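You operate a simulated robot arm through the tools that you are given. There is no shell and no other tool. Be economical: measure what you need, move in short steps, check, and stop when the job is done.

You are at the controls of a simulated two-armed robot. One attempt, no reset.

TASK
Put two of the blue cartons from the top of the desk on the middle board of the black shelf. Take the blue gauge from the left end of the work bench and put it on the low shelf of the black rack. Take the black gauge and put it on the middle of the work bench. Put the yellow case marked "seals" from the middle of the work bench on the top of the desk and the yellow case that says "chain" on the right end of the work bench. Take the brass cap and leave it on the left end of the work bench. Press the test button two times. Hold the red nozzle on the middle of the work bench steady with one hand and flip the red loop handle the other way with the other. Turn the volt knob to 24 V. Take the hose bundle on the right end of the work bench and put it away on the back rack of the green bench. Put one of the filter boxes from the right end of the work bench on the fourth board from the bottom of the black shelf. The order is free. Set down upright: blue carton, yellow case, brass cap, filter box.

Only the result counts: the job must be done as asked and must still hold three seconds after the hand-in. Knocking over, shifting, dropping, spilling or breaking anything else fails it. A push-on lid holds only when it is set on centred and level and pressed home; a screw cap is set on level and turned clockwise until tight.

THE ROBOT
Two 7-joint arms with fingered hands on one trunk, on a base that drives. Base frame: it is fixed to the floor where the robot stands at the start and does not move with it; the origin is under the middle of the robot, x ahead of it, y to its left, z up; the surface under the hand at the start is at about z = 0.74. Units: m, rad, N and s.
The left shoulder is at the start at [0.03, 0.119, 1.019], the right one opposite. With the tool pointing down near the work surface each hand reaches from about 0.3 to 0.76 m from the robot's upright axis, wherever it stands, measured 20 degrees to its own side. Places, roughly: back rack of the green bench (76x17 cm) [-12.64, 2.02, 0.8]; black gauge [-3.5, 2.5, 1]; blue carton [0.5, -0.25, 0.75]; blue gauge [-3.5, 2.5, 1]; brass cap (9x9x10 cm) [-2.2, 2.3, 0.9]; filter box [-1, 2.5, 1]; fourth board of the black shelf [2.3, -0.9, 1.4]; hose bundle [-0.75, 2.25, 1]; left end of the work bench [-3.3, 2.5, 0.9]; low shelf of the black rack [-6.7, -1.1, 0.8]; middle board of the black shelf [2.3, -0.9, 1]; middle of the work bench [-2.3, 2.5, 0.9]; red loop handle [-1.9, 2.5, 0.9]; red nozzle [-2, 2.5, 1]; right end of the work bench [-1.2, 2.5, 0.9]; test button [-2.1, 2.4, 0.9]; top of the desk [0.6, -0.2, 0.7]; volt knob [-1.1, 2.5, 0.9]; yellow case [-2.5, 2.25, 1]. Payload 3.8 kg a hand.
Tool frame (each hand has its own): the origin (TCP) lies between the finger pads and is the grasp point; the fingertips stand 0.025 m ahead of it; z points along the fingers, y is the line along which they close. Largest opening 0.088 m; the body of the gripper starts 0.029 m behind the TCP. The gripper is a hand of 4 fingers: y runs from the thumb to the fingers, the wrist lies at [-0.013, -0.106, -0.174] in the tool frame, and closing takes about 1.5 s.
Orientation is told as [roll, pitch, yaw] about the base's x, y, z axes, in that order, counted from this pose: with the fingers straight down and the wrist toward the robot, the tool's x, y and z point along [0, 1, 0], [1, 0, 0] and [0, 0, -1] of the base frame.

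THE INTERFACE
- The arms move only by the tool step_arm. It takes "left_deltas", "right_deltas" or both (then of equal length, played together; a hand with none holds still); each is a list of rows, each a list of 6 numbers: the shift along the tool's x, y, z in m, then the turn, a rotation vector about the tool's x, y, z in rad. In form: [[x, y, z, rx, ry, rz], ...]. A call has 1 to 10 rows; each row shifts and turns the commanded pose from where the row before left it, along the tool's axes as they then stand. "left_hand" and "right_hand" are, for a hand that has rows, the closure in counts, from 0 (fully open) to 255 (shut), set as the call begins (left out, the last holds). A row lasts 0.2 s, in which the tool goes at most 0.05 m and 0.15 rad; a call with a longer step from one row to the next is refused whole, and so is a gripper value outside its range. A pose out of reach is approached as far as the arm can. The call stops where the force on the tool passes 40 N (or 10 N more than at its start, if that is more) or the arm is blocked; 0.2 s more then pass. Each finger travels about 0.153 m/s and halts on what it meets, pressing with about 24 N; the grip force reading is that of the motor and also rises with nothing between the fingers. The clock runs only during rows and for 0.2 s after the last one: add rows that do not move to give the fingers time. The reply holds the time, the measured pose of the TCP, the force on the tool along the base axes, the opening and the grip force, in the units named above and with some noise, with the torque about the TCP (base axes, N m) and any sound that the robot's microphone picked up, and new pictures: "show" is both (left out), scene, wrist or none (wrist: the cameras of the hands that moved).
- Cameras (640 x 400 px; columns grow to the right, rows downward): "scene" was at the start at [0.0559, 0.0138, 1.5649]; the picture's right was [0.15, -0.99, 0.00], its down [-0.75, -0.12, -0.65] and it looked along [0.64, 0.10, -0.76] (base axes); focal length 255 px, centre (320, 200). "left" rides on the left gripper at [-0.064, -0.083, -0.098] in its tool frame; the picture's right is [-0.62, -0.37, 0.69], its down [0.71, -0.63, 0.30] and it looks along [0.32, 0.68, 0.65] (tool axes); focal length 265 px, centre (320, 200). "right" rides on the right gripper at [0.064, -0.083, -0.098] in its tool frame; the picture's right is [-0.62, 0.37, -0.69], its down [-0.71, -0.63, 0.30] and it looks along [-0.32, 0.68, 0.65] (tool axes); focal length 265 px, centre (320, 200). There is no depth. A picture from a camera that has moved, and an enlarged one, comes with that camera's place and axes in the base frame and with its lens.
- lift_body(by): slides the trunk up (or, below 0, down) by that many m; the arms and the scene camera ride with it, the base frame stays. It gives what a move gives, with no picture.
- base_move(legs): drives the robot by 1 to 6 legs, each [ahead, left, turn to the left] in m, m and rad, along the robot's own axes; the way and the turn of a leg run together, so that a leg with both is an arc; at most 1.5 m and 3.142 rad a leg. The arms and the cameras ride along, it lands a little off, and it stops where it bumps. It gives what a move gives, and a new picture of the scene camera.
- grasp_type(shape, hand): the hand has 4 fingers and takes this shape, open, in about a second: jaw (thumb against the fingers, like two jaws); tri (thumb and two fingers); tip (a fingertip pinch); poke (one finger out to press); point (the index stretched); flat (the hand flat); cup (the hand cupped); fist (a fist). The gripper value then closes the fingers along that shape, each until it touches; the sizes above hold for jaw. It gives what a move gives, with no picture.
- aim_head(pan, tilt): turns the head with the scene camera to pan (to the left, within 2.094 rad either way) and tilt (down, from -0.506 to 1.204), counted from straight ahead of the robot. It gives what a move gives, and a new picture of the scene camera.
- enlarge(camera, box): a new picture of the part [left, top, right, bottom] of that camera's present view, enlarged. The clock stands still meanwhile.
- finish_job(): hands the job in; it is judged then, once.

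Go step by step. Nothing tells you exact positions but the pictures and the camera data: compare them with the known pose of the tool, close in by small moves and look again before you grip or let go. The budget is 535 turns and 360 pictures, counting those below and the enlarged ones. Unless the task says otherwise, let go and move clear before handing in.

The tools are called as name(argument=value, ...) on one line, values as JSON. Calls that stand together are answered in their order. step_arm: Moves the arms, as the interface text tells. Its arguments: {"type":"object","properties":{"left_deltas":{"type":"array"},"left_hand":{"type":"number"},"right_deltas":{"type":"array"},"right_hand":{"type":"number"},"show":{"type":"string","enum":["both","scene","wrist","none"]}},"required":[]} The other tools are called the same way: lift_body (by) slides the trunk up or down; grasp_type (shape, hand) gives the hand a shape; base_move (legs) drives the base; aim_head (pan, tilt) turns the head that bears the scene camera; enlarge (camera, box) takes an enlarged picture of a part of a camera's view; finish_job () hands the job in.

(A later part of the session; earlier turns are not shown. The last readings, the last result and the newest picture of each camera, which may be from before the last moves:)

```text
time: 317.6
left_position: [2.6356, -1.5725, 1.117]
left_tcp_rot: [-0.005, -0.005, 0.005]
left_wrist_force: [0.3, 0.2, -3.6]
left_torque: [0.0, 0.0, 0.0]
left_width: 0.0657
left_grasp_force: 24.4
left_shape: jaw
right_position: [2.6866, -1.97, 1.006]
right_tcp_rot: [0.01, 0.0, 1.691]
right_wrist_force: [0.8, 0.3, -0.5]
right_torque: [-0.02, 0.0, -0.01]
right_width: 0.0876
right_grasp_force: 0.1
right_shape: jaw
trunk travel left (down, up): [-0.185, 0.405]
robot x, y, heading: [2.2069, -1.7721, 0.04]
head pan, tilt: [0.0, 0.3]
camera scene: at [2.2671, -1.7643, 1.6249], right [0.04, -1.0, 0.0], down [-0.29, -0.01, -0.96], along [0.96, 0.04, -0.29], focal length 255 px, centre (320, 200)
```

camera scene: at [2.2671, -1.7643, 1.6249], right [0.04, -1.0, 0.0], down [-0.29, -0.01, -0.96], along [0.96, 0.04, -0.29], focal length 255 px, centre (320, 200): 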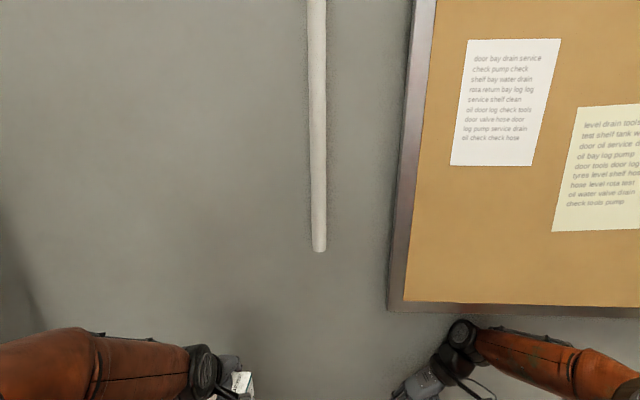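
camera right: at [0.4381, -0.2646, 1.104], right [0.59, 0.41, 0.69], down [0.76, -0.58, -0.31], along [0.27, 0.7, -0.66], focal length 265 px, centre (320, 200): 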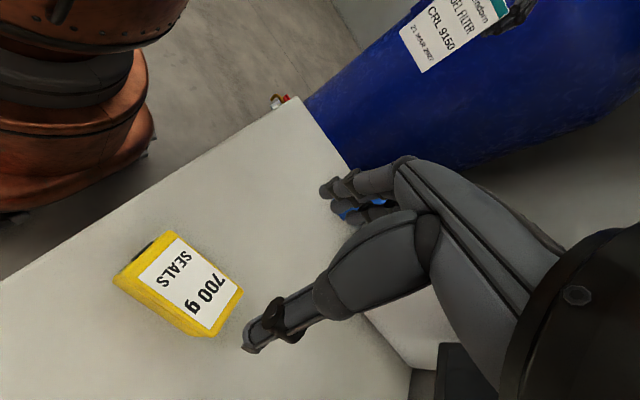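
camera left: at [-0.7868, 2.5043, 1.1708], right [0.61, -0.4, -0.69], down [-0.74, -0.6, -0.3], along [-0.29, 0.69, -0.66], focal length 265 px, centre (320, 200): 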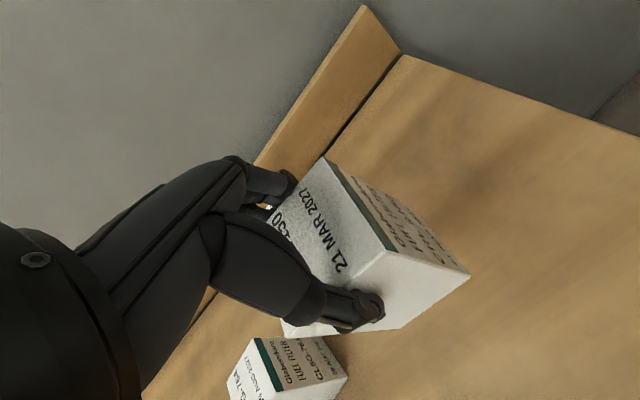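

The hand met the side wall (nearer than I thought); I back off and turn to face the shelf at an angle so the right elbow stays clear of the wall.

base_move(legs=[[-0.5, -0.05, 0], [0, 0, 1.16]])

lift_body(by=0.39)

aim_head(pan=0.1, tilt=0.55)

```text
time: 323.5
left_position: [1.7018, -1.3601, 1.112]
left_tcp_rot: [-0.003, 0.008, 1.167]
left_wrist_force: [0.0, 0.4, -3.7]
left_torque: [0.02, 0.01, 0.0]
left_width: 0.0657
left_grasp_force: 23.8
left_shape: jaw
right_position: [2.086, -1.472, 1.001]
right_tcp_rot: [0.019, -0.001, 2.855]
right_wrist_force: [0.4, -0.2, -0.5]
right_torque: [0.01, 0.0, -0.01]
right_width: 0.0877
right_grasp_force: 0.2
right_shape: jaw
trunk travel left (down, up): [-0.185, 0.405]
robot x, y, heading: [1.7123, -1.8392, 1.206]
head pan, tilt: [0.0, 0.3]
camera scene: at [1.737, -1.7687, 1.6244], right [0.93, -0.36, 0.0], down [-0.11, -0.28, -0.96], along [0.34, 0.89, -0.3], focal length 255 px, centre (320, 200)
```

scene: 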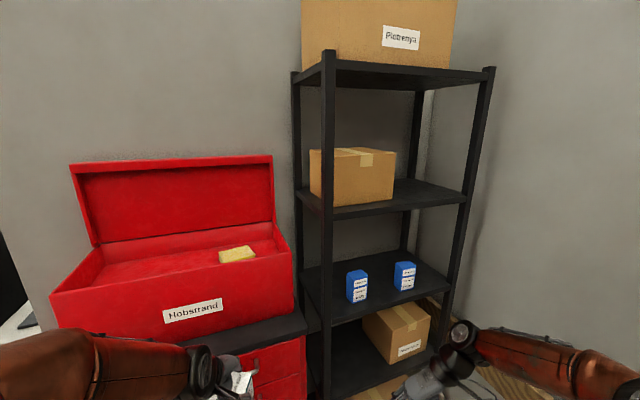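

```text
time: 327.3
left_position: [1.7029, -1.3599, 1.5039]
left_tcp_rot: [-0.001, 0.006, 1.167]
left_wrist_force: [0.2, 0.6, -4.7]
left_torque: [0.0, 0.02, 0.0]
left_width: 0.0657
left_grasp_force: 24.0
left_shape: jaw
right_position: [2.088, -1.4703, 1.3911]
right_tcp_rot: [0.02, -0.003, 2.855]
right_wrist_force: [0.5, 0.3, -0.5]
right_torque: [-0.03, -0.04, 0.0]
right_width: 0.0875
right_grasp_force: 0.0
right_shape: jaw
trunk travel left (down, up): [-0.575, 0.015]
robot x, y, heading: [1.7112, -1.8358, 1.21]
head pan, tilt: [0.0, 0.3]
```

```text
time: 328.0
left_position: [1.7026, -1.3599, 1.5025]
left_tcp_rot: [-0.002, 0.008, 1.167]
left_wrist_force: [-0.3, 0.0, -3.7]
left_torque: [0.01, -0.05, -0.03]
left_width: 0.0657
left_grasp_force: 24.3
left_shape: jaw
right_position: [2.0882, -1.472, 1.3914]
right_tcp_rot: [0.02, -0.003, 2.855]
right_wrist_force: [0.0, -0.7, 0.4]
right_torque: [0.01, -0.02, -0.02]
right_width: 0.0879
right_grasp_force: 0.0
right_shape: jaw
trunk travel left (down, up): [-0.575, 0.015]
robot x, y, heading: [1.7104, -1.8418, 1.209]
head pan, tilt: [0.099, 0.55]
camera scene: at [1.7275, -1.7691, 1.9915], right [0.96, -0.26, 0.0], down [-0.14, -0.5, -0.85], along [0.22, 0.82, -0.52], focal length 255 px, centre (320, 200)
```

scene: 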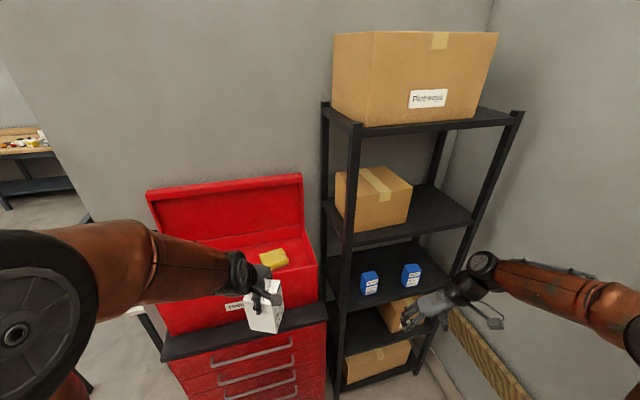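

Good view of the 4th board: free area x 2.34–2.58 right of the carton. First I pull the right hand back and down, clear of the shelf.

step_arm(right_deltas=[[0.04, 0.003, 0.02, 0, 0, 0], [0.04, 0.003, 0.02, 0, 0, 0], [0.04, 0.003, 0.02, 0, 0, 0], [0.04, 0.003, 0.02, 0, 0, 0], [0.04, 0.003, 0.02, 0, 0, 0], [0, 0, 0, 0, 0, 0]], show="scene")

```text
time: 329.4
left_position: [1.7031, -1.3596, 1.5022]
left_tcp_rot: [-0.003, 0.008, 1.167]
left_wrist_force: [0.4, -0.1, -3.8]
left_torque: [-0.02, -0.02, 0.03]
left_width: 0.0658
left_grasp_force: 24.1
left_shape: jaw
right_position: [2.0155, -1.6595, 1.2949]
right_tcp_rot: [0.019, -0.001, 2.855]
right_wrist_force: [0.2, -0.4, 0.4]
right_torque: [0.0, 0.0, -0.03]
right_width: 0.0877
right_grasp_force: 0.1
right_shape: jaw
trunk travel left (down, up): [-0.575, 0.015]
robot x, y, heading: [1.712, -1.8372, 1.206]
head pan, tilt: [0.099, 0.55]
camera scene: at [1.7274, -1.7684, 1.9914], right [0.97, -0.26, 0.0], down [-0.14, -0.51, -0.85], along [0.22, 0.82, -0.52], focal length 255 px, centre (320, 200)
```

scene: 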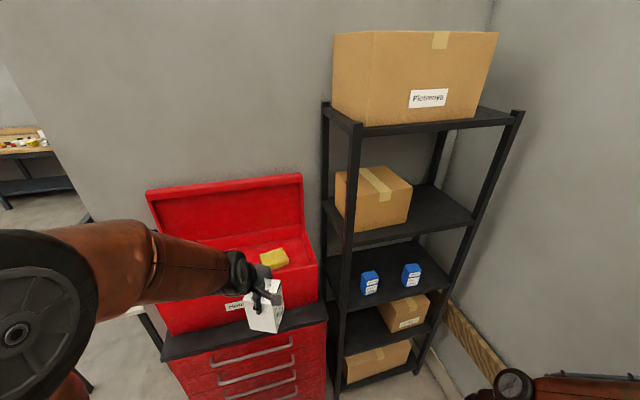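

Now swing the left hand with the filter box to the right, in front of me.

step_arm(left_deltas=[[-0.047, 0, 0, 0, 0, 0], [-0.047, 0, 0, 0, 0, 0], [-0.047, 0, 0, 0, 0, 0], [-0.047, 0, 0, 0, 0, 0], [-0.047, 0, 0, 0, 0, 0], [-0.047, 0, 0, 0, 0, 0], [-0.047, 0, 0, 0, 0, 0], [-0.047, 0, 0, 0, 0, 0], [0, 0, 0, 0, 0, 0]], show="none")

base_move(legs=[[0.25, -0.17, 0]])

```text
time: 331.4
left_position: [2.0509, -1.5059, 1.5044]
left_tcp_rot: [-0.003, 0.005, 1.171]
left_wrist_force: [-0.1, 0.2, -3.7]
left_torque: [-0.02, -0.01, -0.01]
left_width: 0.0656
left_grasp_force: 23.8
left_shape: jaw
right_position: [2.0157, -1.661, 1.2962]
right_tcp_rot: [0.02, -0.002, 2.855]
right_wrist_force: [0.9, -0.2, 0.1]
right_torque: [0.02, -0.02, -0.04]
right_width: 0.0877
right_grasp_force: 0.0
right_shape: jaw
trunk travel left (down, up): [-0.575, 0.015]
robot x, y, heading: [1.7101, -1.8383, 1.204]
head pan, tilt: [0.099, 0.55]
```

```text
time: 333.5
left_position: [2.2918, -1.328, 1.5048]
left_tcp_rot: [-0.001, 0.006, 1.177]
left_wrist_force: [0.2, 0.3, -3.8]
left_torque: [0.0, 0.03, 0.0]
left_width: 0.0654
left_grasp_force: 23.8
left_shape: jaw
right_position: [2.2573, -1.4799, 1.296]
right_tcp_rot: [0.017, -0.001, 2.862]
right_wrist_force: [-0.4, -0.3, -0.2]
right_torque: [0.03, 0.01, 0.02]
right_width: 0.0877
right_grasp_force: 0.1
right_shape: jaw
trunk travel left (down, up): [-0.575, 0.015]
robot x, y, heading: [1.9561, -1.6656, 1.214]
head pan, tilt: [0.099, 0.55]
camera scene: at [1.9695, -1.5934, 1.9915], right [0.97, -0.25, 0.0], down [-0.13, -0.5, -0.85], along [0.22, 0.82, -0.52], focal length 255 px, centre (320, 200)
```

scene: 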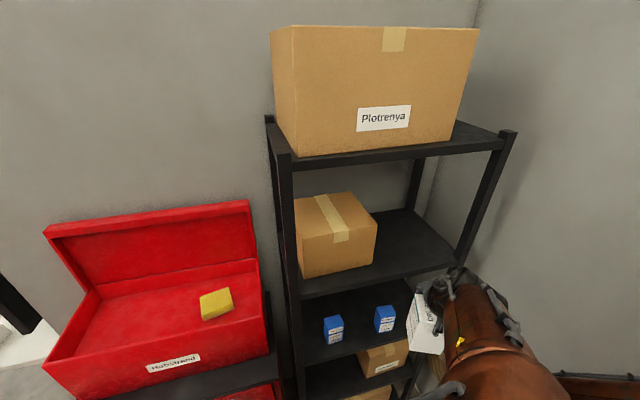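

base_move(legs=[[0.17, -0.02, 0]])

enlarge(camera="left", box=[0, 0, 640, 400])

```text
time: 334.9
left_position: [2.3672, -1.179, 1.5052]
left_tcp_rot: [-0.002, 0.006, 1.177]
left_wrist_force: [-1.3, -0.2, -4.2]
left_torque: [0.0, 0.01, 0.02]
left_width: 0.0654
left_grasp_force: 24.0
left_shape: jaw
right_position: [2.3344, -1.3322, 1.2957]
right_tcp_rot: [0.017, -0.002, 2.863]
right_wrist_force: [-0.6, -1.0, 0.2]
right_torque: [0.05, -0.02, 0.0]
right_width: 0.0879
right_grasp_force: 0.0
right_shape: jaw
trunk travel left (down, up): [-0.575, 0.015]
robot x, y, heading: [2.0355, -1.5102, 1.219]
head pan, tilt: [0.099, 0.55]
camera scene: at [2.0473, -1.4449, 1.9916], right [0.97, -0.25, 0.0], down [-0.13, -0.5, -0.85], along [0.22, 0.83, -0.52], focal length 255 px, centre (320, 200)
```

scene: 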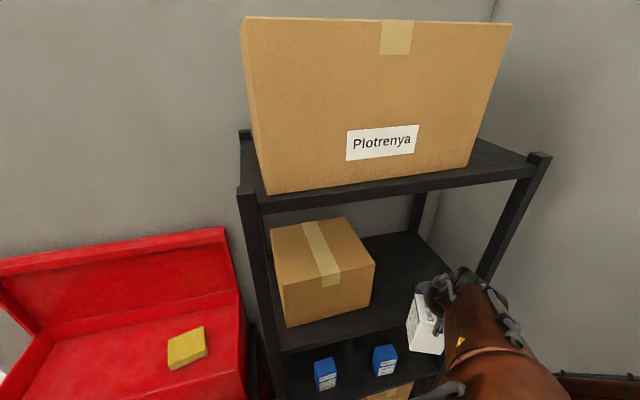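

```text
1.00 times, centred on (320, 200) of left (not enlarged: the box is as wide or as high as the picture)
camera zoom: at [2.3948, -1.2805, 1.6043], right [0.43, -0.58, -0.69], down [-0.9, -0.31, -0.3], along [-0.04, 0.75, -0.66], focal length 265 px, centre (320, 200)
```

zoom: 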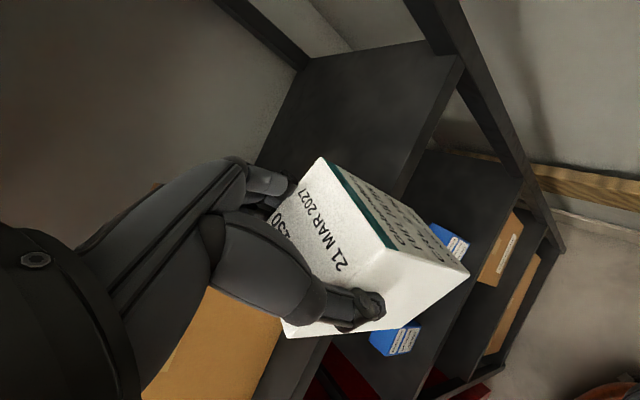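

Front edge at y≈-1.09 confirmed. Lower slightly, shift right, then push in to (2.46,-1.02).

step_arm(left_deltas=[[-0.0429, 0.0179, 0.01, 0, 0, 0], [-0.0429, 0.0179, 0.01, 0, 0, 0], [0, 0, 0.015, 0, 0, 0], [0.0153, 0.0367, 0, 0, 0, 0], [0.0153, 0.0367, 0, 0, 0, 0], [0.0153, 0.0367, 0, 0, 0, 0], [0.0153, 0.0367, 0, 0, 0, 0], [0, 0, 0, 0, 0, 0]], show="both")

```text
time: 336.7
left_position: [2.4629, -1.0188, 1.4685]
left_tcp_rot: [0.0, 0.01, 1.176]
left_wrist_force: [0.5, 0.5, -2.8]
left_torque: [-0.02, 0.02, -0.01]
left_width: 0.0653
left_grasp_force: 24.0
left_shape: jaw
right_position: [2.3363, -1.3306, 1.2958]
right_tcp_rot: [0.019, -0.003, 2.866]
right_wrist_force: [-0.1, 0.0, -0.2]
right_torque: [0.05, -0.03, -0.03]
right_width: 0.0876
right_grasp_force: 0.2
right_shape: jaw
trunk travel left (down, up): [-0.575, 0.015]
robot x, y, heading: [2.0321, -1.5104, 1.211]
head pan, tilt: [0.099, 0.55]
camera scene: at [2.0495, -1.4418, 1.9914], right [0.97, -0.25, 0.0], down [-0.13, -0.51, -0.85], along [0.22, 0.82, -0.52], focal length 255 px, centre (320, 200)
camera left: at [2.4886, -1.1189, 1.5677], right [0.43, -0.58, -0.69], down [-0.9, -0.31, -0.3], along [-0.04, 0.75, -0.66], focal length 265 px, centre (320, 200)
```

scene: 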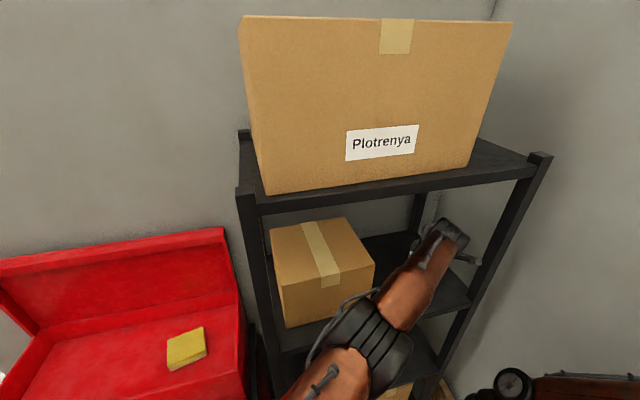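
left: 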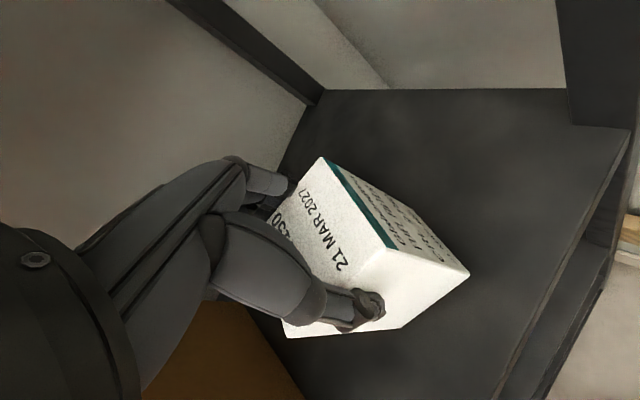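

Inside, well clear. Lower slowly to contact.

step_arm(left_deltas=[[0, 0, 0.006, 0, 0, 0], [0, 0, 0.005, 0, 0, 0], [0, 0, 0, 0, 0, 0]], show="none")

step_arm(left_deltas=[[0, 0, 0.004, 0, 0, 0], [0, 0, 0.004, 0, 0, 0], [0, 0, 0, 0, 0, 0]], show="none")

step_arm(left_deltas=[[0, 0, 0.004, 0, 0, 0], [0, 0, 0.004, 0, 0, 0], [0, 0, 0, 0, 0, 0]], show="none")

```text
time: 337.5
left_position: [2.4616, -1.0166, 1.4571]
left_tcp_rot: [-0.001, 0.007, 1.178]
left_wrist_force: [-0.4, 0.3, -4.0]
left_torque: [-0.01, -0.02, -0.02]
left_width: 0.0655
left_grasp_force: 23.4
left_shape: jaw
right_position: [2.3355, -1.3305, 1.2952]
right_tcp_rot: [0.02, -0.002, 2.864]
right_wrist_force: [0.4, 1.2, 0.6]
right_torque: [-0.01, 0.0, 0.0]
right_width: 0.0876
right_grasp_force: 0.1
right_shape: jaw
trunk travel left (down, up): [-0.575, 0.015]
robot x, y, heading: [2.0333, -1.5116, 1.217]
head pan, tilt: [0.099, 0.55]
```

```text
time: 338.3
left_position: [2.4629, -1.0174, 1.455]
left_tcp_rot: [-0.006, -0.003, 1.173]
left_wrist_force: [3.9, 6.9, 28.9]
left_torque: [-0.3, 0.11, 0.01]
left_width: 0.0649
left_grasp_force: 24.0
left_shape: jaw
right_position: [2.335, -1.3312, 1.2963]
right_tcp_rot: [0.021, -0.003, 2.863]
right_wrist_force: [-0.7, -0.9, 0.4]
right_torque: [0.01, 0.01, 0.01]
right_width: 0.0876
right_grasp_force: 0.0
right_shape: jaw
trunk travel left (down, up): [-0.575, 0.015]
robot x, y, heading: [2.0313, -1.5113, 1.215]
head pan, tilt: [0.099, 0.55]
```

```text
time: 338.8
left_position: [2.4633, -1.0143, 1.4557]
left_tcp_rot: [-0.012, -0.013, 1.175]
left_wrist_force: [-1.8, 0.2, 12.5]
left_torque: [-0.57, 0.22, 0.03]
left_width: 0.0644
left_grasp_force: 23.3
left_shape: jaw
right_position: [2.3346, -1.33, 1.2946]
right_tcp_rot: [0.018, -0.003, 2.863]
right_wrist_force: [-0.1, 0.6, -0.8]
right_torque: [-0.04, -0.03, 0.0]
right_width: 0.088
right_grasp_force: 0.1
right_shape: jaw
trunk travel left (down, up): [-0.575, 0.015]
robot x, y, heading: [2.0355, -1.5105, 1.216]
head pan, tilt: [0.099, 0.55]
stopped in row 2 (left hand): the force on the tool passed its limit at 41 N (the readings are from after the stop); the commanded pose is now the measured one
```

Contact with the board. Relax upward 2 mm, then open.

step_arm(left_deltas=[[0, 0, -0.001, 0.012, 0, 0], [0, 0, 0, 0, 0, 0], [0, 0, 0, 0, 0, 0]], show="none")

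step_arm(left_deltas=[[0, 0, 0, 0, 0, 0], [0, 0, 0, 0, 0, 0], [0, 0, 0, 0, 0, 0], [0, 0, 0, 0, 0, 0], [0, 0, 0, 0, 0, 0], [0, 0, 0, 0, 0, 0], [0, 0, -0.01, 0, 0, 0], [0, 0, -0.02, 0, 0, 0], [0, 0, 0, 0, 0, 0]], left_hand=0, show="wrist")

```text
time: 339.6
left_position: [2.4631, -1.0155, 1.455]
left_tcp_rot: [-0.012, -0.001, 1.175]
left_wrist_force: [1.0, 5.3, 15.1]
left_torque: [-0.15, 0.04, 0.0]
left_width: 0.0643
left_grasp_force: 23.8
left_shape: jaw
right_position: [2.3342, -1.3309, 1.2957]
right_tcp_rot: [0.021, -0.001, 2.864]
right_wrist_force: [1.0, 0.0, -1.0]
right_torque: [-0.01, -0.01, -0.02]
right_width: 0.0877
right_grasp_force: 0.1
right_shape: jaw
trunk travel left (down, up): [-0.575, 0.015]
robot x, y, heading: [2.0315, -1.5127, 1.215]
head pan, tilt: [0.099, 0.55]
```

```text
time: 341.6
left_position: [2.4641, -1.0142, 1.4834]
left_tcp_rot: [-0.008, 0.005, 1.174]
left_wrist_force: [1.3, 0.1, -0.5]
left_torque: [0.03, 0.0, 0.03]
left_width: 0.088
left_grasp_force: 0.1
left_shape: jaw
right_position: [2.3355, -1.3295, 1.2957]
right_tcp_rot: [0.019, -0.004, 2.864]
right_wrist_force: [-0.5, -0.2, -0.6]
right_torque: [0.0, 0.01, 0.01]
right_width: 0.0875
right_grasp_force: 0.0
right_shape: jaw
trunk travel left (down, up): [-0.575, 0.015]
robot x, y, heading: [2.035, -1.5109, 1.21]
head pan, tilt: [0.099, 0.55]
camera left: at [2.4892, -1.1158, 1.5834], right [0.43, -0.58, -0.69], down [-0.9, -0.31, -0.31], along [-0.03, 0.75, -0.66], focal length 265 px, centre (320, 200)
```

left: 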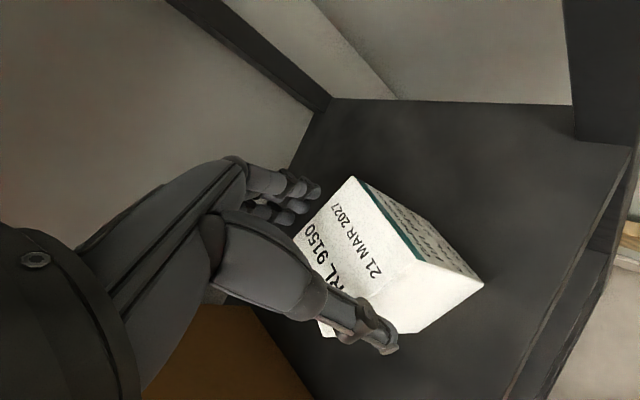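

Standing. Lift carefully 2 cm more (watching the top board), then back out.

step_arm(left_deltas=[[0, 0, -0.008, 0, 0, 0], [0, 0, -0.008, 0, 0, 0], [0, 0, -0.004, 0, 0, 0], [0, 0, 0, 0, 0, 0]], show="wrist")

```text
time: 342.6
left_position: [2.462, -1.0165, 1.5038]
left_tcp_rot: [-0.011, 0.005, 1.176]
left_wrist_force: [-1.6, 0.4, 0.5]
left_torque: [0.02, 0.02, 0.01]
left_width: 0.0883
left_grasp_force: 0.0
left_shape: jaw
right_position: [2.3349, -1.3292, 1.2962]
right_tcp_rot: [0.019, -0.005, 2.865]
right_wrist_force: [0.0, -0.2, -0.9]
right_torque: [-0.04, -0.03, -0.02]
right_width: 0.0877
right_grasp_force: 0.0
right_shape: jaw
trunk travel left (down, up): [-0.575, 0.015]
robot x, y, heading: [2.0338, -1.512, 1.212]
head pan, tilt: [0.099, 0.55]
camera left: at [2.4876, -1.1169, 1.6032], right [0.44, -0.58, -0.68], down [-0.9, -0.31, -0.31], along [-0.03, 0.75, -0.66], focal length 265 px, centre (320, 200)
```

left: 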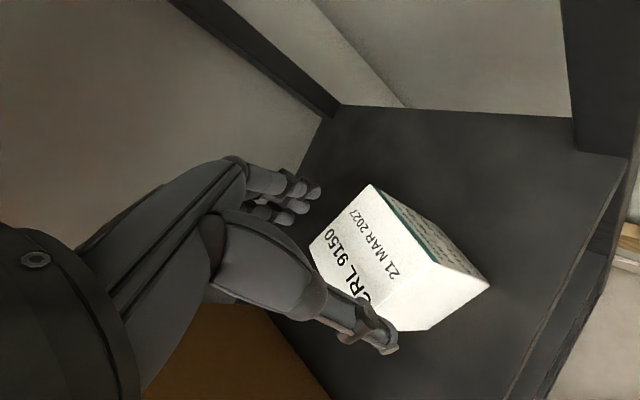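

Fingertips are ~2 cm above the box top. Back out.

step_arm(left_deltas=[[-0.0145, -0.0346, 0, 0, 0, 0], [-0.0145, -0.0346, 0, 0, 0, 0], [-0.0145, -0.0346, 0, 0, 0, 0], [-0.0145, -0.0346, 0, 0, 0, 0], [0, -0.03, 0, 0, 0, 0], [0, 0, 0, 0, 0, 0]], show="scene")

```text
time: 344.0
left_position: [2.4532, -1.1932, 1.503]
left_tcp_rot: [-0.011, 0.003, 1.174]
left_wrist_force: [0.0, 0.2, -0.7]
left_torque: [-0.02, -0.02, 0.03]
left_width: 0.0879
left_grasp_force: 0.0
left_shape: jaw
right_position: [2.3361, -1.3284, 1.296]
right_tcp_rot: [0.021, -0.001, 2.863]
right_wrist_force: [0.3, -0.9, -0.6]
right_torque: [0.0, -0.03, 0.0]
right_width: 0.0877
right_grasp_force: 0.0
right_shape: jaw
trunk travel left (down, up): [-0.575, 0.015]
robot x, y, heading: [2.0326, -1.5114, 1.215]
head pan, tilt: [0.099, 0.55]
camera scene: at [2.0486, -1.4401, 1.9914], right [0.97, -0.25, 0.0], down [-0.13, -0.51, -0.85], along [0.22, 0.82, -0.52], focal length 255 px, centre (320, 200)
```

scene: 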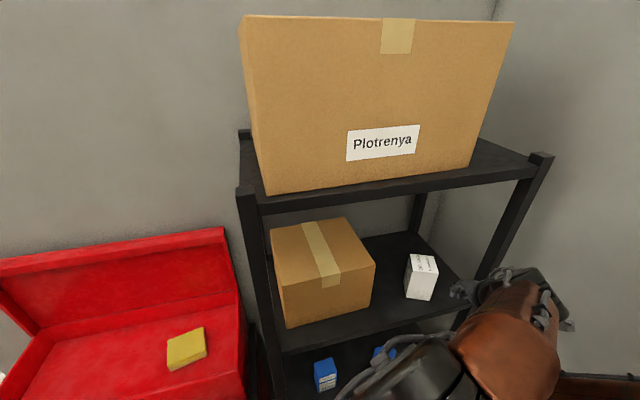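

Filter box is on the 4th board. Back away, tuck the left arm, lower the trunk, and return toward the bench.

base_move(legs=[[-0.35, 0, 0]])

step_arm(left_deltas=[[0.047, 0, 0, 0, 0, 0], [0.047, 0, 0, 0, 0, 0], [0.047, 0, 0, 0, 0, 0], [0.047, 0, 0, 0, 0, 0], [0.047, 0, 0, 0, 0, 0], [0.047, 0, 0, 0, 0, 0], [0.047, 0, 0, 0, 0, 0], [0.047, 0, 0, 0, 0, 0], [0, 0, 0, 0, 0, 0]], show="none")

lift_body(by=-0.2)

base_move(legs=[[0, 0, 0.355], [0, 1.4, 0], [0, 0, -1.57], [-0.45, 0.5, 0], [-0.05, 0.7, 0], [-0.02, 0.68, 0]])

```text
time: 346.3
left_position: [2.333, -1.5182, 1.5031]
left_tcp_rot: [-0.01, 0.005, 1.175]
left_wrist_force: [-0.2, 0.5, 0.1]
left_torque: [0.02, 0.01, -0.03]
left_width: 0.088
left_grasp_force: 0.0
left_shape: jaw
right_position: [2.2151, -1.6538, 1.2942]
right_tcp_rot: [0.022, -0.003, 2.863]
right_wrist_force: [-0.2, 0.2, 1.0]
right_torque: [0.0, 0.04, -0.01]
right_width: 0.0877
right_grasp_force: 0.1
right_shape: jaw
trunk travel left (down, up): [-0.575, 0.015]
robot x, y, heading: [1.9102, -1.838, 1.214]
head pan, tilt: [0.099, 0.55]
camera scene: at [1.9285, -1.7647, 1.9913], right [0.97, -0.25, 0.0], down [-0.13, -0.51, -0.85], along [0.22, 0.82, -0.52], focal length 255 px, centre (320, 200)
```

scene: 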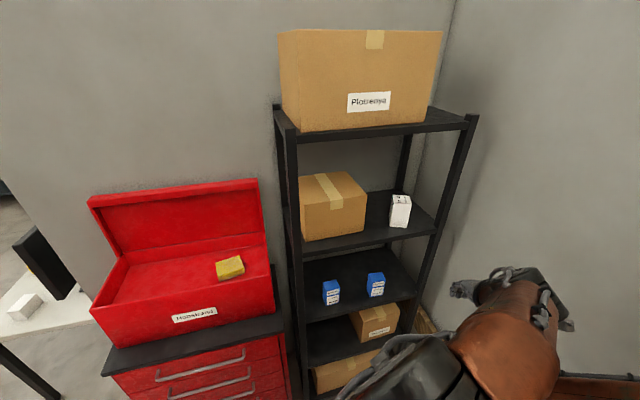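

```text
time: 348.3
left_position: [1.9848, -1.3731, 1.4996]
left_tcp_rot: [-0.008, 0.003, 1.173]
left_wrist_force: [-0.3, 0.7, -0.1]
left_torque: [0.01, 0.04, -0.03]
left_width: 0.0879
left_grasp_force: 0.0
left_shape: jaw
right_position: [2.2157, -1.6559, 1.2946]
right_tcp_rot: [0.02, -0.002, 2.863]
right_wrist_force: [-0.1, -0.5, -0.1]
right_torque: [0.0, -0.03, 0.03]
right_width: 0.0877
right_grasp_force: 0.1
right_shape: jaw
trunk travel left (down, up): [-0.575, 0.015]
robot x, y, heading: [1.9114, -1.8373, 1.214]
head pan, tilt: [0.099, 0.55]
```

```text
time: 350.5
left_position: [1.9847, -1.3726, 1.3001]
left_tcp_rot: [-0.01, 0.004, 1.175]
left_wrist_force: [0.0, 0.8, 0.6]
left_torque: [0.01, 0.0, 0.01]
left_width: 0.088
left_grasp_force: 0.0
left_shape: jaw
right_position: [2.215, -1.6537, 1.096]
right_tcp_rot: [0.02, -0.001, 2.862]
right_wrist_force: [1.2, 0.6, 0.1]
right_torque: [-0.01, -0.01, 0.01]
right_width: 0.0877
right_grasp_force: 0.0
right_shape: jaw
trunk travel left (down, up): [-0.375, 0.215]
robot x, y, heading: [1.9107, -1.8383, 1.216]
head pan, tilt: [0.099, 0.55]
```

```text
time: 372.5
left_position: [0.4405, 0.1659, 1.2997]
left_tcp_rot: [-0.011, 0.005, -0.028]
left_wrist_force: [0.5, 0.4, 0.3]
left_torque: [0.02, 0.01, -0.01]
left_width: 0.0879
left_grasp_force: 0.0
left_shape: jaw
right_position: [0.2597, -0.1494, 1.0957]
right_tcp_rot: [0.019, -0.003, 1.66]
right_wrist_force: [0.5, 0.3, 0.3]
right_torque: [0.0, -0.02, 0.0]
right_width: 0.0878
right_grasp_force: 0.1
right_shape: jaw
trunk travel left (down, up): [-0.375, 0.215]
robot x, y, heading: [-0.0187, 0.0694, 0.012]
head pan, tilt: [0.099, 0.55]
camera scene: at [0.0507, 0.079, 1.7914], right [0.11, -0.99, 0.0], down [-0.52, -0.06, -0.85], along [0.85, 0.09, -0.52], focal length 255 px, centre (320, 200)
```

scene: 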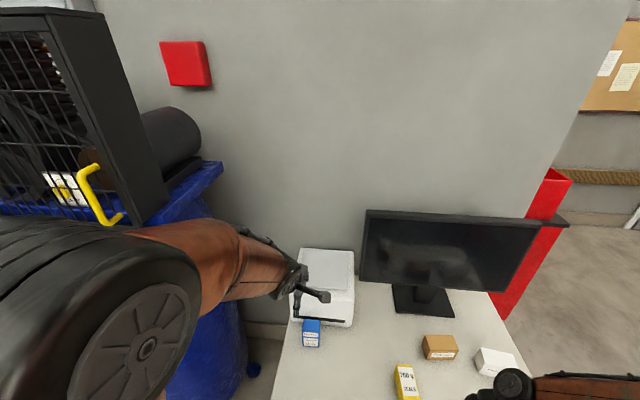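

base_move(legs=[[-0.13, 0.45, 0], [-0.35, 0.1, 0], [0, 0, 1.56], [0.5, 0.5, 0], [0.5, 0.08, 0]])

aim_head(pan=-0.1, tilt=0.9)

```text
time: 387.0
left_position: [-1.1446, 2.0823, 1.3003]
left_tcp_rot: [-0.01, 0.003, 1.525]
left_wrist_force: [-0.3, 0.3, 0.8]
left_torque: [0.02, 0.01, -0.03]
left_width: 0.0882
left_grasp_force: 0.1
left_shape: jaw
right_position: [-0.8319, 1.8961, 1.0959]
right_tcp_rot: [0.019, -0.001, -3.066]
right_wrist_force: [-0.6, 0.1, 0.8]
right_torque: [0.0, 0.01, 0.0]
right_width: 0.0878
right_grasp_force: 0.1
right_shape: jaw
trunk travel left (down, up): [-0.375, 0.215]
robot x, y, heading: [-1.0567, 1.6215, 1.569]
head pan, tilt: [0.099, 0.55]
camera scene: at [-1.0614, 1.6934, 1.7914], right [1.0, 0.09, 0.0], down [0.05, -0.52, -0.85], along [-0.08, 0.85, -0.52], focal length 255 px, centre (320, 200)
```

scene: 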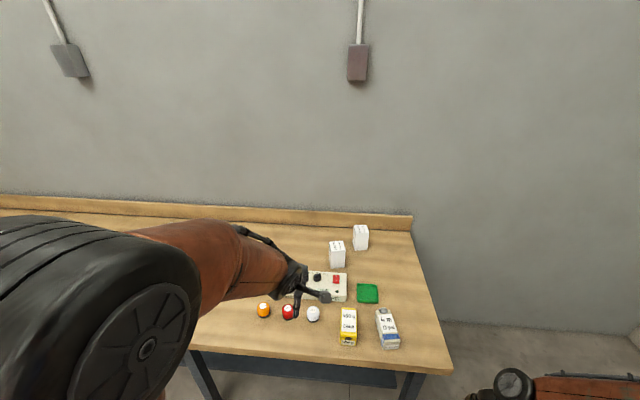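

```text
time: 387.8
left_position: [-1.1439, 2.0815, 1.301]
left_tcp_rot: [-0.01, 0.003, 1.525]
left_wrist_force: [0.2, -0.1, -0.3]
left_torque: [-0.01, 0.03, 0.0]
left_width: 0.0878
left_grasp_force: 0.1
left_shape: jaw
right_position: [-0.831, 1.896, 1.0963]
right_tcp_rot: [0.021, -0.004, -3.068]
right_wrist_force: [-0.5, -0.1, 0.1]
right_torque: [0.01, -0.02, 0.0]
right_width: 0.0881
right_grasp_force: 0.0
right_shape: jaw
trunk travel left (down, up): [-0.375, 0.215]
robot x, y, heading: [-1.0517, 1.6218, 1.561]
head pan, tilt: [-0.099, 0.901]
camera scene: at [-1.0451, 1.6787, 1.7622], right [0.99, -0.1, 0.0], down [-0.08, -0.78, -0.62], along [0.06, 0.62, -0.78], focal length 255 px, centre (320, 200)
```

scene: 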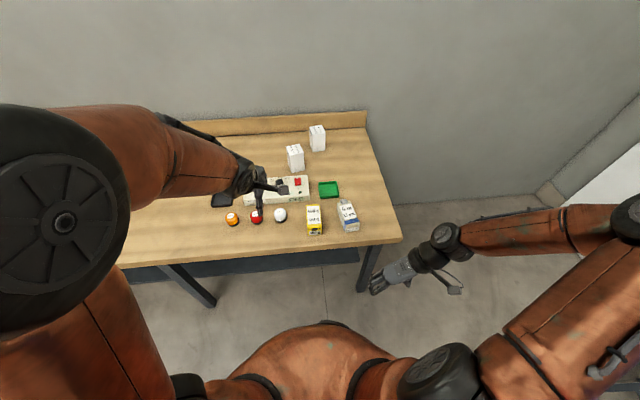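

enlarge(camera="scene", box=[300, 190, 370, 245])

```text
7.27 times, centred on (335, 218) of scene
camera zoom: at [-1.0451, 1.6787, 1.7622], right [0.99, -0.1, 0.0], down [-0.08, -0.78, -0.62], along [0.06, 0.62, -0.78], focal length 1852 px, centre (211, 73)
```

zoom: 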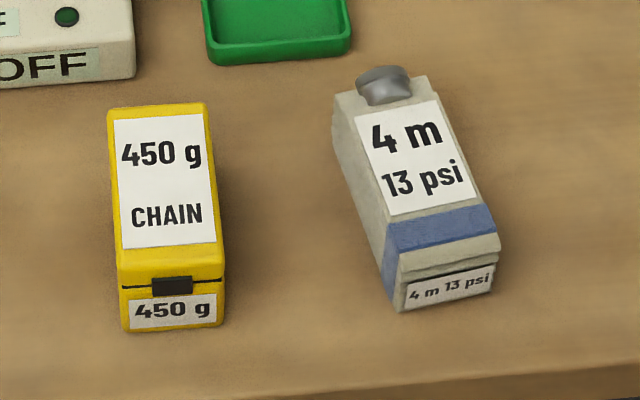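

Hose pack: center ≈(-0.872,2.272), top z≈0.92, yaw ≈0.19. Drive forward and bring the right hand above it.

base_move(legs=[[0.22, 0, 0]])

step_arm(right_deltas=[[-0.04, 0.012, 0, 0, 0, -0.03], [-0.04, 0.012, 0, 0, 0, -0.03], [-0.04, 0.012, 0, 0, 0, -0.03], [-0.03, 0.006, 0.03, 0, 0, -0.03], [0, 0, 0.04, 0, 0, 0], [0, 0, 0, 0, 0, 0]], show="wrist")

```text
time: 389.5
left_position: [-1.1436, 2.3072, 1.299]
left_tcp_rot: [-0.011, 0.004, 1.527]
left_wrist_force: [-0.1, -0.4, -0.7]
left_torque: [0.06, 0.01, 0.03]
left_width: 0.0878
left_grasp_force: 0.0
left_shape: jaw
right_position: [-0.8309, 2.1208, 1.096]
right_tcp_rot: [0.02, -0.002, -3.068]
right_wrist_force: [0.6, 0.7, -0.5]
right_torque: [-0.01, -0.01, -0.02]
right_width: 0.0879
right_grasp_force: 0.1
right_shape: jaw
trunk travel left (down, up): [-0.375, 0.215]
robot x, y, heading: [-1.0489, 1.8452, 1.571]
head pan, tilt: [-0.099, 0.901]
camera scene: at [-1.0441, 1.9053, 1.7621], right [0.99, -0.1, 0.0], down [-0.08, -0.78, -0.62], along [0.06, 0.62, -0.78], focal length 255 px, centre (320, 200)
```

scene: 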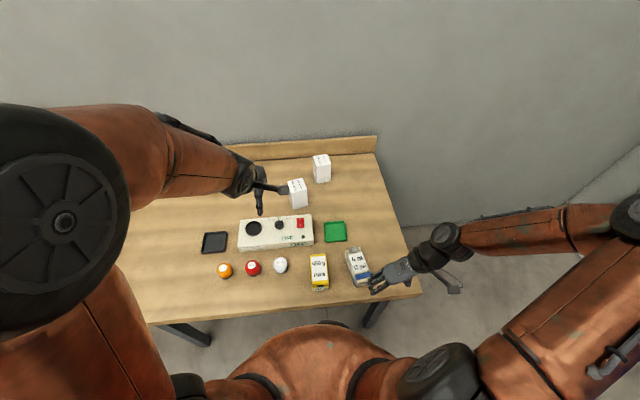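

```text
time: 390.9
left_position: [-1.1441, 2.3086, 1.299]
left_tcp_rot: [-0.011, 0.004, 1.527]
left_wrist_force: [-0.2, -1.6, -0.5]
left_torque: [-0.02, -0.01, -0.01]
left_width: 0.0878
left_grasp_force: 0.0
left_shape: jaw
right_position: [-0.888, 2.2638, 1.0217]
right_tcp_rot: [0.02, -0.004, -2.947]
right_wrist_force: [0.4, 0.1, -0.3]
right_torque: [0.02, 0.02, 0.04]
right_width: 0.0878
right_grasp_force: 0.1
right_shape: jaw
trunk travel left (down, up): [-0.375, 0.215]
robot x, y, heading: [-1.0518, 1.8516, 1.565]
head pan, tilt: [-0.099, 0.901]
camera right: at [-0.7949, 2.2182, 1.1203], right [-0.48, 0.55, 0.68], down [0.48, 0.82, -0.32], along [-0.73, 0.17, -0.66], focal length 265 px, centre (320, 200)
```

right: 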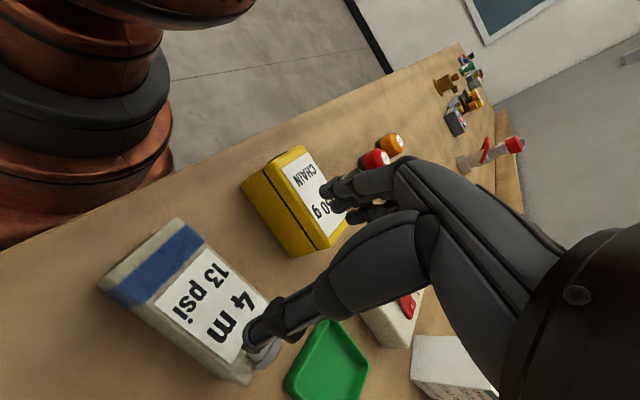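

Correct 2 cm to the right and descend around the hose pack.

step_arm(right_deltas=[[-0.001, -0.0228, 0.02, 0, 0, 0], [0, 0, 0.035, 0, 0, 0], [0, 0, 0.035, 0, 0, 0], [0, 0, 0.018, 0, 0, 0], [0, 0, 0, 0, 0, 0]], show="wrist")

```text
time: 392.1
left_position: [-1.1429, 2.3081, 1.2996]
left_tcp_rot: [-0.01, 0.003, 1.525]
left_wrist_force: [0.1, 0.3, 0.8]
left_torque: [-0.01, -0.02, 0.02]
left_width: 0.0879
left_grasp_force: 0.1
left_shape: jaw
right_position: [-0.8656, 2.2683, 0.9135]
right_tcp_rot: [0.018, -0.005, -2.946]
right_wrist_force: [-0.9, 0.3, 0.2]
right_torque: [-0.03, -0.04, -0.02]
right_width: 0.0876
right_grasp_force: 0.0
right_shape: jaw
trunk travel left (down, up): [-0.375, 0.215]
robot x, y, heading: [-1.0501, 1.8447, 1.563]
head pan, tilt: [-0.099, 0.901]
camera right: at [-0.772, 2.2218, 1.0123], right [-0.48, 0.55, 0.68], down [0.48, 0.82, -0.32], along [-0.73, 0.17, -0.66], focal length 265 px, centre (320, 200)
```

right: 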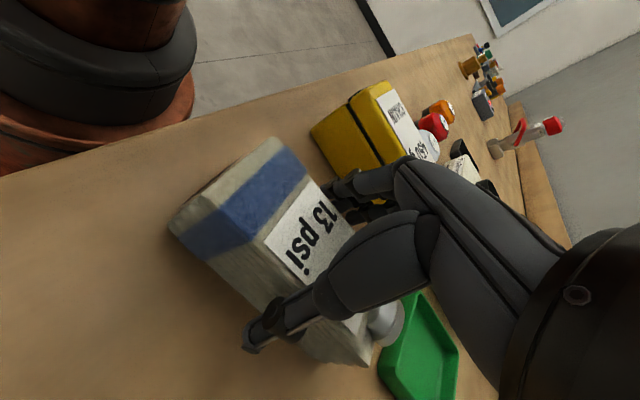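

step_arm(right_deltas=[[0, 0, 0.005, 0, 0, 0], [0, 0, 0, 0, 0, 0], [0, 0, 0, 0, 0, 0]], show="none")

step_arm(right_deltas=[[0, 0, 0, 0, 0, 0], [0, 0, 0, 0, 0, 0], [0, 0, 0, 0, 0, 0], [0, 0, 0, 0, 0, 0], [0, 0, 0, 0, 0, 0], [0, 0, 0, 0, 0, 0], [0, 0, -0.02, 0, 0, 0], [0, 0, -0.04, 0, 0, 0], [0, 0, -0.045, 0, 0, 0], [0, 0, 0, 0, 0, 0]], right_hand=255, show="wrist")

```text
time: 392.9
left_position: [-1.1444, 2.3086, 1.2999]
left_tcp_rot: [-0.011, 0.003, 1.526]
left_wrist_force: [0.1, 0.6, -0.5]
left_torque: [-0.04, 0.0, 0.02]
left_width: 0.088
left_grasp_force: 0.0
left_shape: jaw
right_position: [-0.8673, 2.268, 0.9087]
right_tcp_rot: [0.02, -0.006, -2.949]
right_wrist_force: [0.1, -0.5, 0.1]
right_torque: [-0.03, 0.0, -0.03]
right_width: 0.0877
right_grasp_force: 0.0
right_shape: jaw
trunk travel left (down, up): [-0.375, 0.215]
robot x, y, heading: [-1.0542, 1.8489, 1.572]
head pan, tilt: [-0.099, 0.901]
```

```text
time: 395.1
left_position: [-1.1419, 2.3094, 1.2998]
left_tcp_rot: [-0.009, 0.005, 1.524]
left_wrist_force: [0.3, 0.4, 0.8]
left_torque: [0.01, -0.03, 0.0]
left_width: 0.0878
left_grasp_force: 0.1
left_shape: jaw
right_position: [-0.8685, 2.2711, 1.0146]
right_tcp_rot: [0.022, -0.006, -2.946]
right_wrist_force: [0.4, 0.2, -3.5]
right_torque: [0.0, 0.03, 0.0]
right_width: 0.0522
right_grasp_force: 24.0
right_shape: jaw
trunk travel left (down, up): [-0.375, 0.215]
robot x, y, heading: [-1.0496, 1.8468, 1.565]
head pan, tilt: [-0.099, 0.901]
camera right: at [-0.7743, 2.2254, 1.1128], right [-0.48, 0.55, 0.68], down [0.48, 0.82, -0.32], along [-0.73, 0.17, -0.66], focal length 265 px, centre (320, 200)
```

right: 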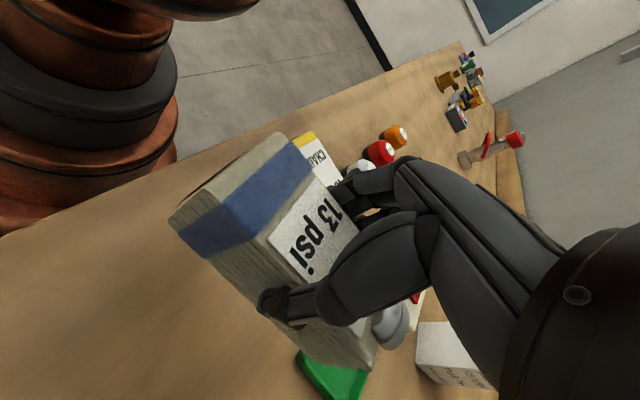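

Hose held. Raise it and go to the brass cap in the middle.

step_arm(right_deltas=[[0, 0, -0.05, 0, 0, 0], [0, 0, -0.05, 0, 0, 0], [0, 0, -0.05, 0, 0, 0], [0, 0, -0.05, 0, 0, 0], [0, 0, 0, 0, 0, 0]], show="none")

base_move(legs=[[-0.2, 0, 0], [0, 1.03, 0], [0.2, 0, 0]])

aim_head(pan=-0.1, tilt=1.0)

```text
time: 396.3
left_position: [-1.1432, 2.3094, 1.298]
left_tcp_rot: [-0.009, 0.005, 1.527]
left_wrist_force: [-0.7, -0.2, -0.1]
left_torque: [0.0, 0.02, 0.0]
left_width: 0.0879
left_grasp_force: 0.1
left_shape: jaw
right_position: [-0.8657, 2.2744, 1.2157]
right_tcp_rot: [0.022, -0.006, -2.947]
right_wrist_force: [-0.4, 0.0, -3.9]
right_torque: [-0.04, 0.02, 0.0]
right_width: 0.0521
right_grasp_force: 23.6
right_shape: jaw
trunk travel left (down, up): [-0.375, 0.215]
robot x, y, heading: [-1.0493, 1.8488, 1.571]
head pan, tilt: [-0.099, 0.901]
```

```text
time: 404.2
left_position: [-2.2071, 2.3057, 1.2995]
left_tcp_rot: [-0.01, 0.006, 1.537]
left_wrist_force: [-0.7, -1.2, -0.3]
left_torque: [-0.04, 0.01, 0.01]
left_width: 0.0879
left_grasp_force: 0.1
left_shape: jaw
right_position: [-1.9294, 2.2744, 1.2142]
right_tcp_rot: [0.021, -0.005, -2.937]
right_wrist_force: [0.1, 0.7, -2.9]
right_torque: [0.0, -0.01, 0.0]
right_width: 0.0523
right_grasp_force: 24.5
right_shape: jaw
trunk travel left (down, up): [-0.375, 0.215]
robot x, y, heading: [-2.1117, 1.8428, 1.581]
head pan, tilt: [-0.099, 0.901]
camera scene: at [-2.1043, 1.9035, 1.7621], right [1.0, -0.09, 0.0], down [-0.07, -0.78, -0.62], along [0.06, 0.62, -0.78], focal length 255 px, centre (320, 200)
```

scene: 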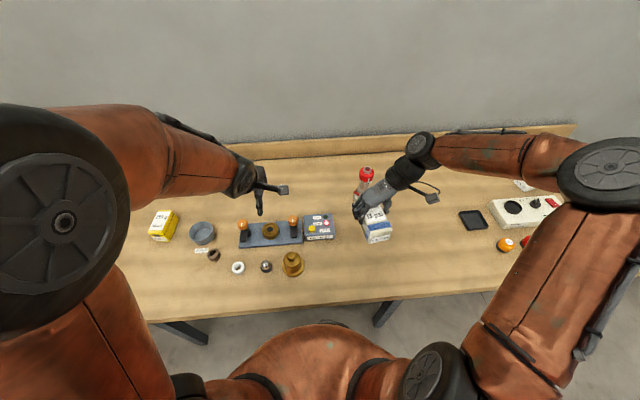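

```text
time: 404.8
left_position: [-2.2073, 2.3054, 1.2982]
left_tcp_rot: [-0.009, 0.005, 1.539]
left_wrist_force: [0.1, 0.1, 0.1]
left_torque: [-0.01, 0.04, 0.01]
left_width: 0.0877
left_grasp_force: 0.0
left_shape: jaw
right_position: [-1.9302, 2.277, 1.2143]
right_tcp_rot: [0.021, -0.005, -2.937]
right_wrist_force: [0.5, 0.2, -4.0]
right_torque: [-0.01, 0.01, -0.01]
right_width: 0.0521
right_grasp_force: 23.9
right_shape: jaw
trunk travel left (down, up): [-0.375, 0.215]
robot x, y, heading: [-2.1101, 1.8426, 1.579]
head pan, tilt: [-0.099, 1.0]
camera scene: at [-2.1047, 1.8985, 1.7549], right [1.0, -0.09, 0.0], down [-0.08, -0.84, -0.54], along [0.05, 0.54, -0.84], focal length 255 px, centre (320, 200)
```

scene: 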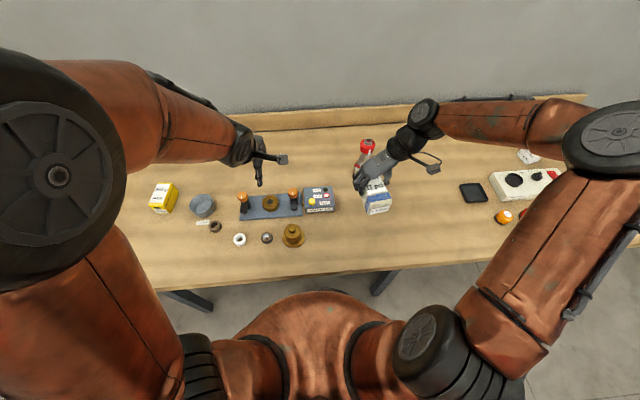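

enlarge(camera="scene", box=[260, 200, 325, 255])

```text
7.27 times, centred on (292, 228) of scene
camera zoom: at [-2.1047, 1.8985, 1.7549], right [1.0, -0.09, 0.0], down [-0.08, -0.84, -0.54], along [0.05, 0.54, -0.84], focal length 1852 px, centre (520, 0)
```

zoom: 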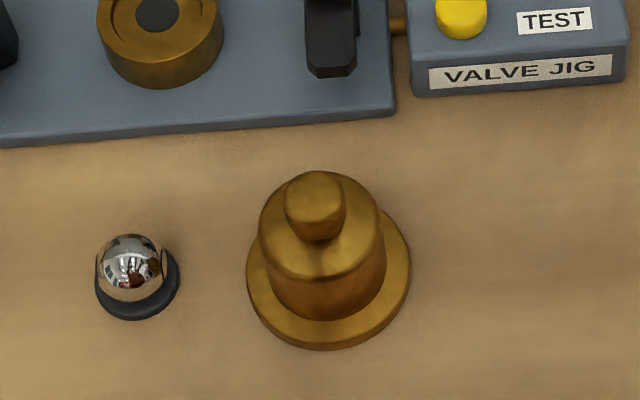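

Brass cap: axis (-2.166,2.304), body Ø6.4 cm up to z≈0.934, knob to 0.966. Move the left hand above it.

step_arm(left_deltas=[[-0.02, 0, 0.045, 0.0, 0.009, 0], [-0.021, 0, 0.04, 0, 0, 0], [0, 0, 0.045, 0, 0, 0], [0, 0, 0.045, 0, 0, 0], [0, 0, 0.045, 0, 0, 0], [0, 0, 0.03, 0, 0, 0], [0, 0, 0, 0, 0, 0]], show="wrist")

```text
time: 406.4
left_position: [-2.166, 2.3022, 1.0491]
left_tcp_rot: [-0.003, 0.003, 1.538]
left_wrist_force: [0.9, 0.1, 0.5]
left_torque: [0.01, 0.03, 0.02]
left_width: 0.0879
left_grasp_force: 0.3
left_shape: jaw
right_position: [-1.9284, 2.2743, 1.2147]
right_tcp_rot: [0.019, -0.006, -2.937]
right_wrist_force: [-0.2, 0.6, -3.9]
right_torque: [0.02, 0.05, -0.02]
right_width: 0.0523
right_grasp_force: 23.9
right_shape: jaw
trunk travel left (down, up): [-0.375, 0.215]
robot x, y, heading: [-2.111, 1.8447, 1.581]
head pan, tilt: [-0.099, 1.0]
camera left: at [-2.1055, 2.2167, 1.1479], right [0.61, -0.39, -0.69], down [-0.73, -0.61, -0.3], along [-0.3, 0.69, -0.66], focal length 265 px, centre (320, 200)
```

left: 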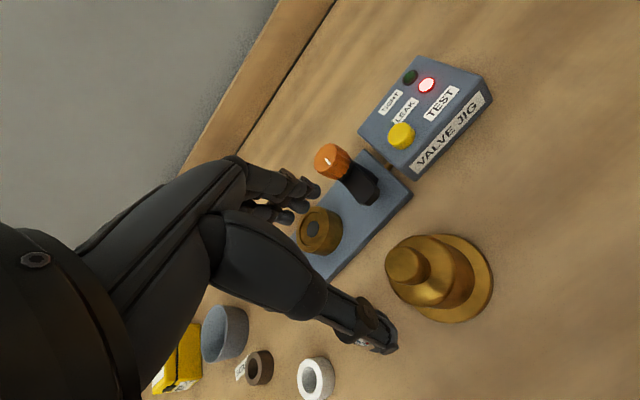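

step_arm(left_deltas=[[-0.004, -0.004, 0.03, 0, 0, 0], [0, 0, 0.04, 0, 0, 0], [0, 0, 0.02, 0, 0, 0], [0, 0, 0.01, 0, 0, 0], [0, 0, 0, 0, 0, 0]], show="wrist")

```text
time: 407.6
left_position: [-2.1619, 2.2966, 0.9499]
left_tcp_rot: [-0.003, 0.004, 1.539]
left_wrist_force: [0.2, 0.5, -0.3]
left_torque: [-0.02, 0.02, -0.02]
left_width: 0.0878
left_grasp_force: 0.1
left_shape: jaw
right_position: [-1.9301, 2.2744, 1.2144]
right_tcp_rot: [0.018, -0.004, -2.938]
right_wrist_force: [0.0, 0.8, -3.8]
right_torque: [0.02, 0.0, 0.01]
right_width: 0.0521
right_grasp_force: 24.1
right_shape: jaw
trunk travel left (down, up): [-0.375, 0.215]
robot x, y, heading: [-2.1092, 1.8478, 1.584]
head pan, tilt: [-0.099, 1.0]
camera left: at [-2.1013, 2.2122, 1.0496], right [0.61, -0.39, -0.69], down [-0.73, -0.61, -0.3], along [-0.3, 0.69, -0.66], focal length 265 px, centre (320, 200)
```

left: 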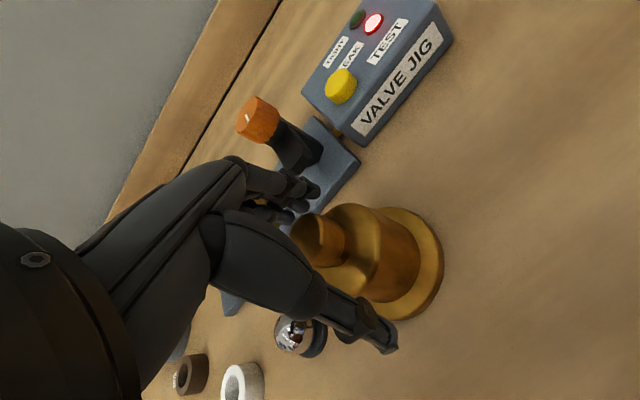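

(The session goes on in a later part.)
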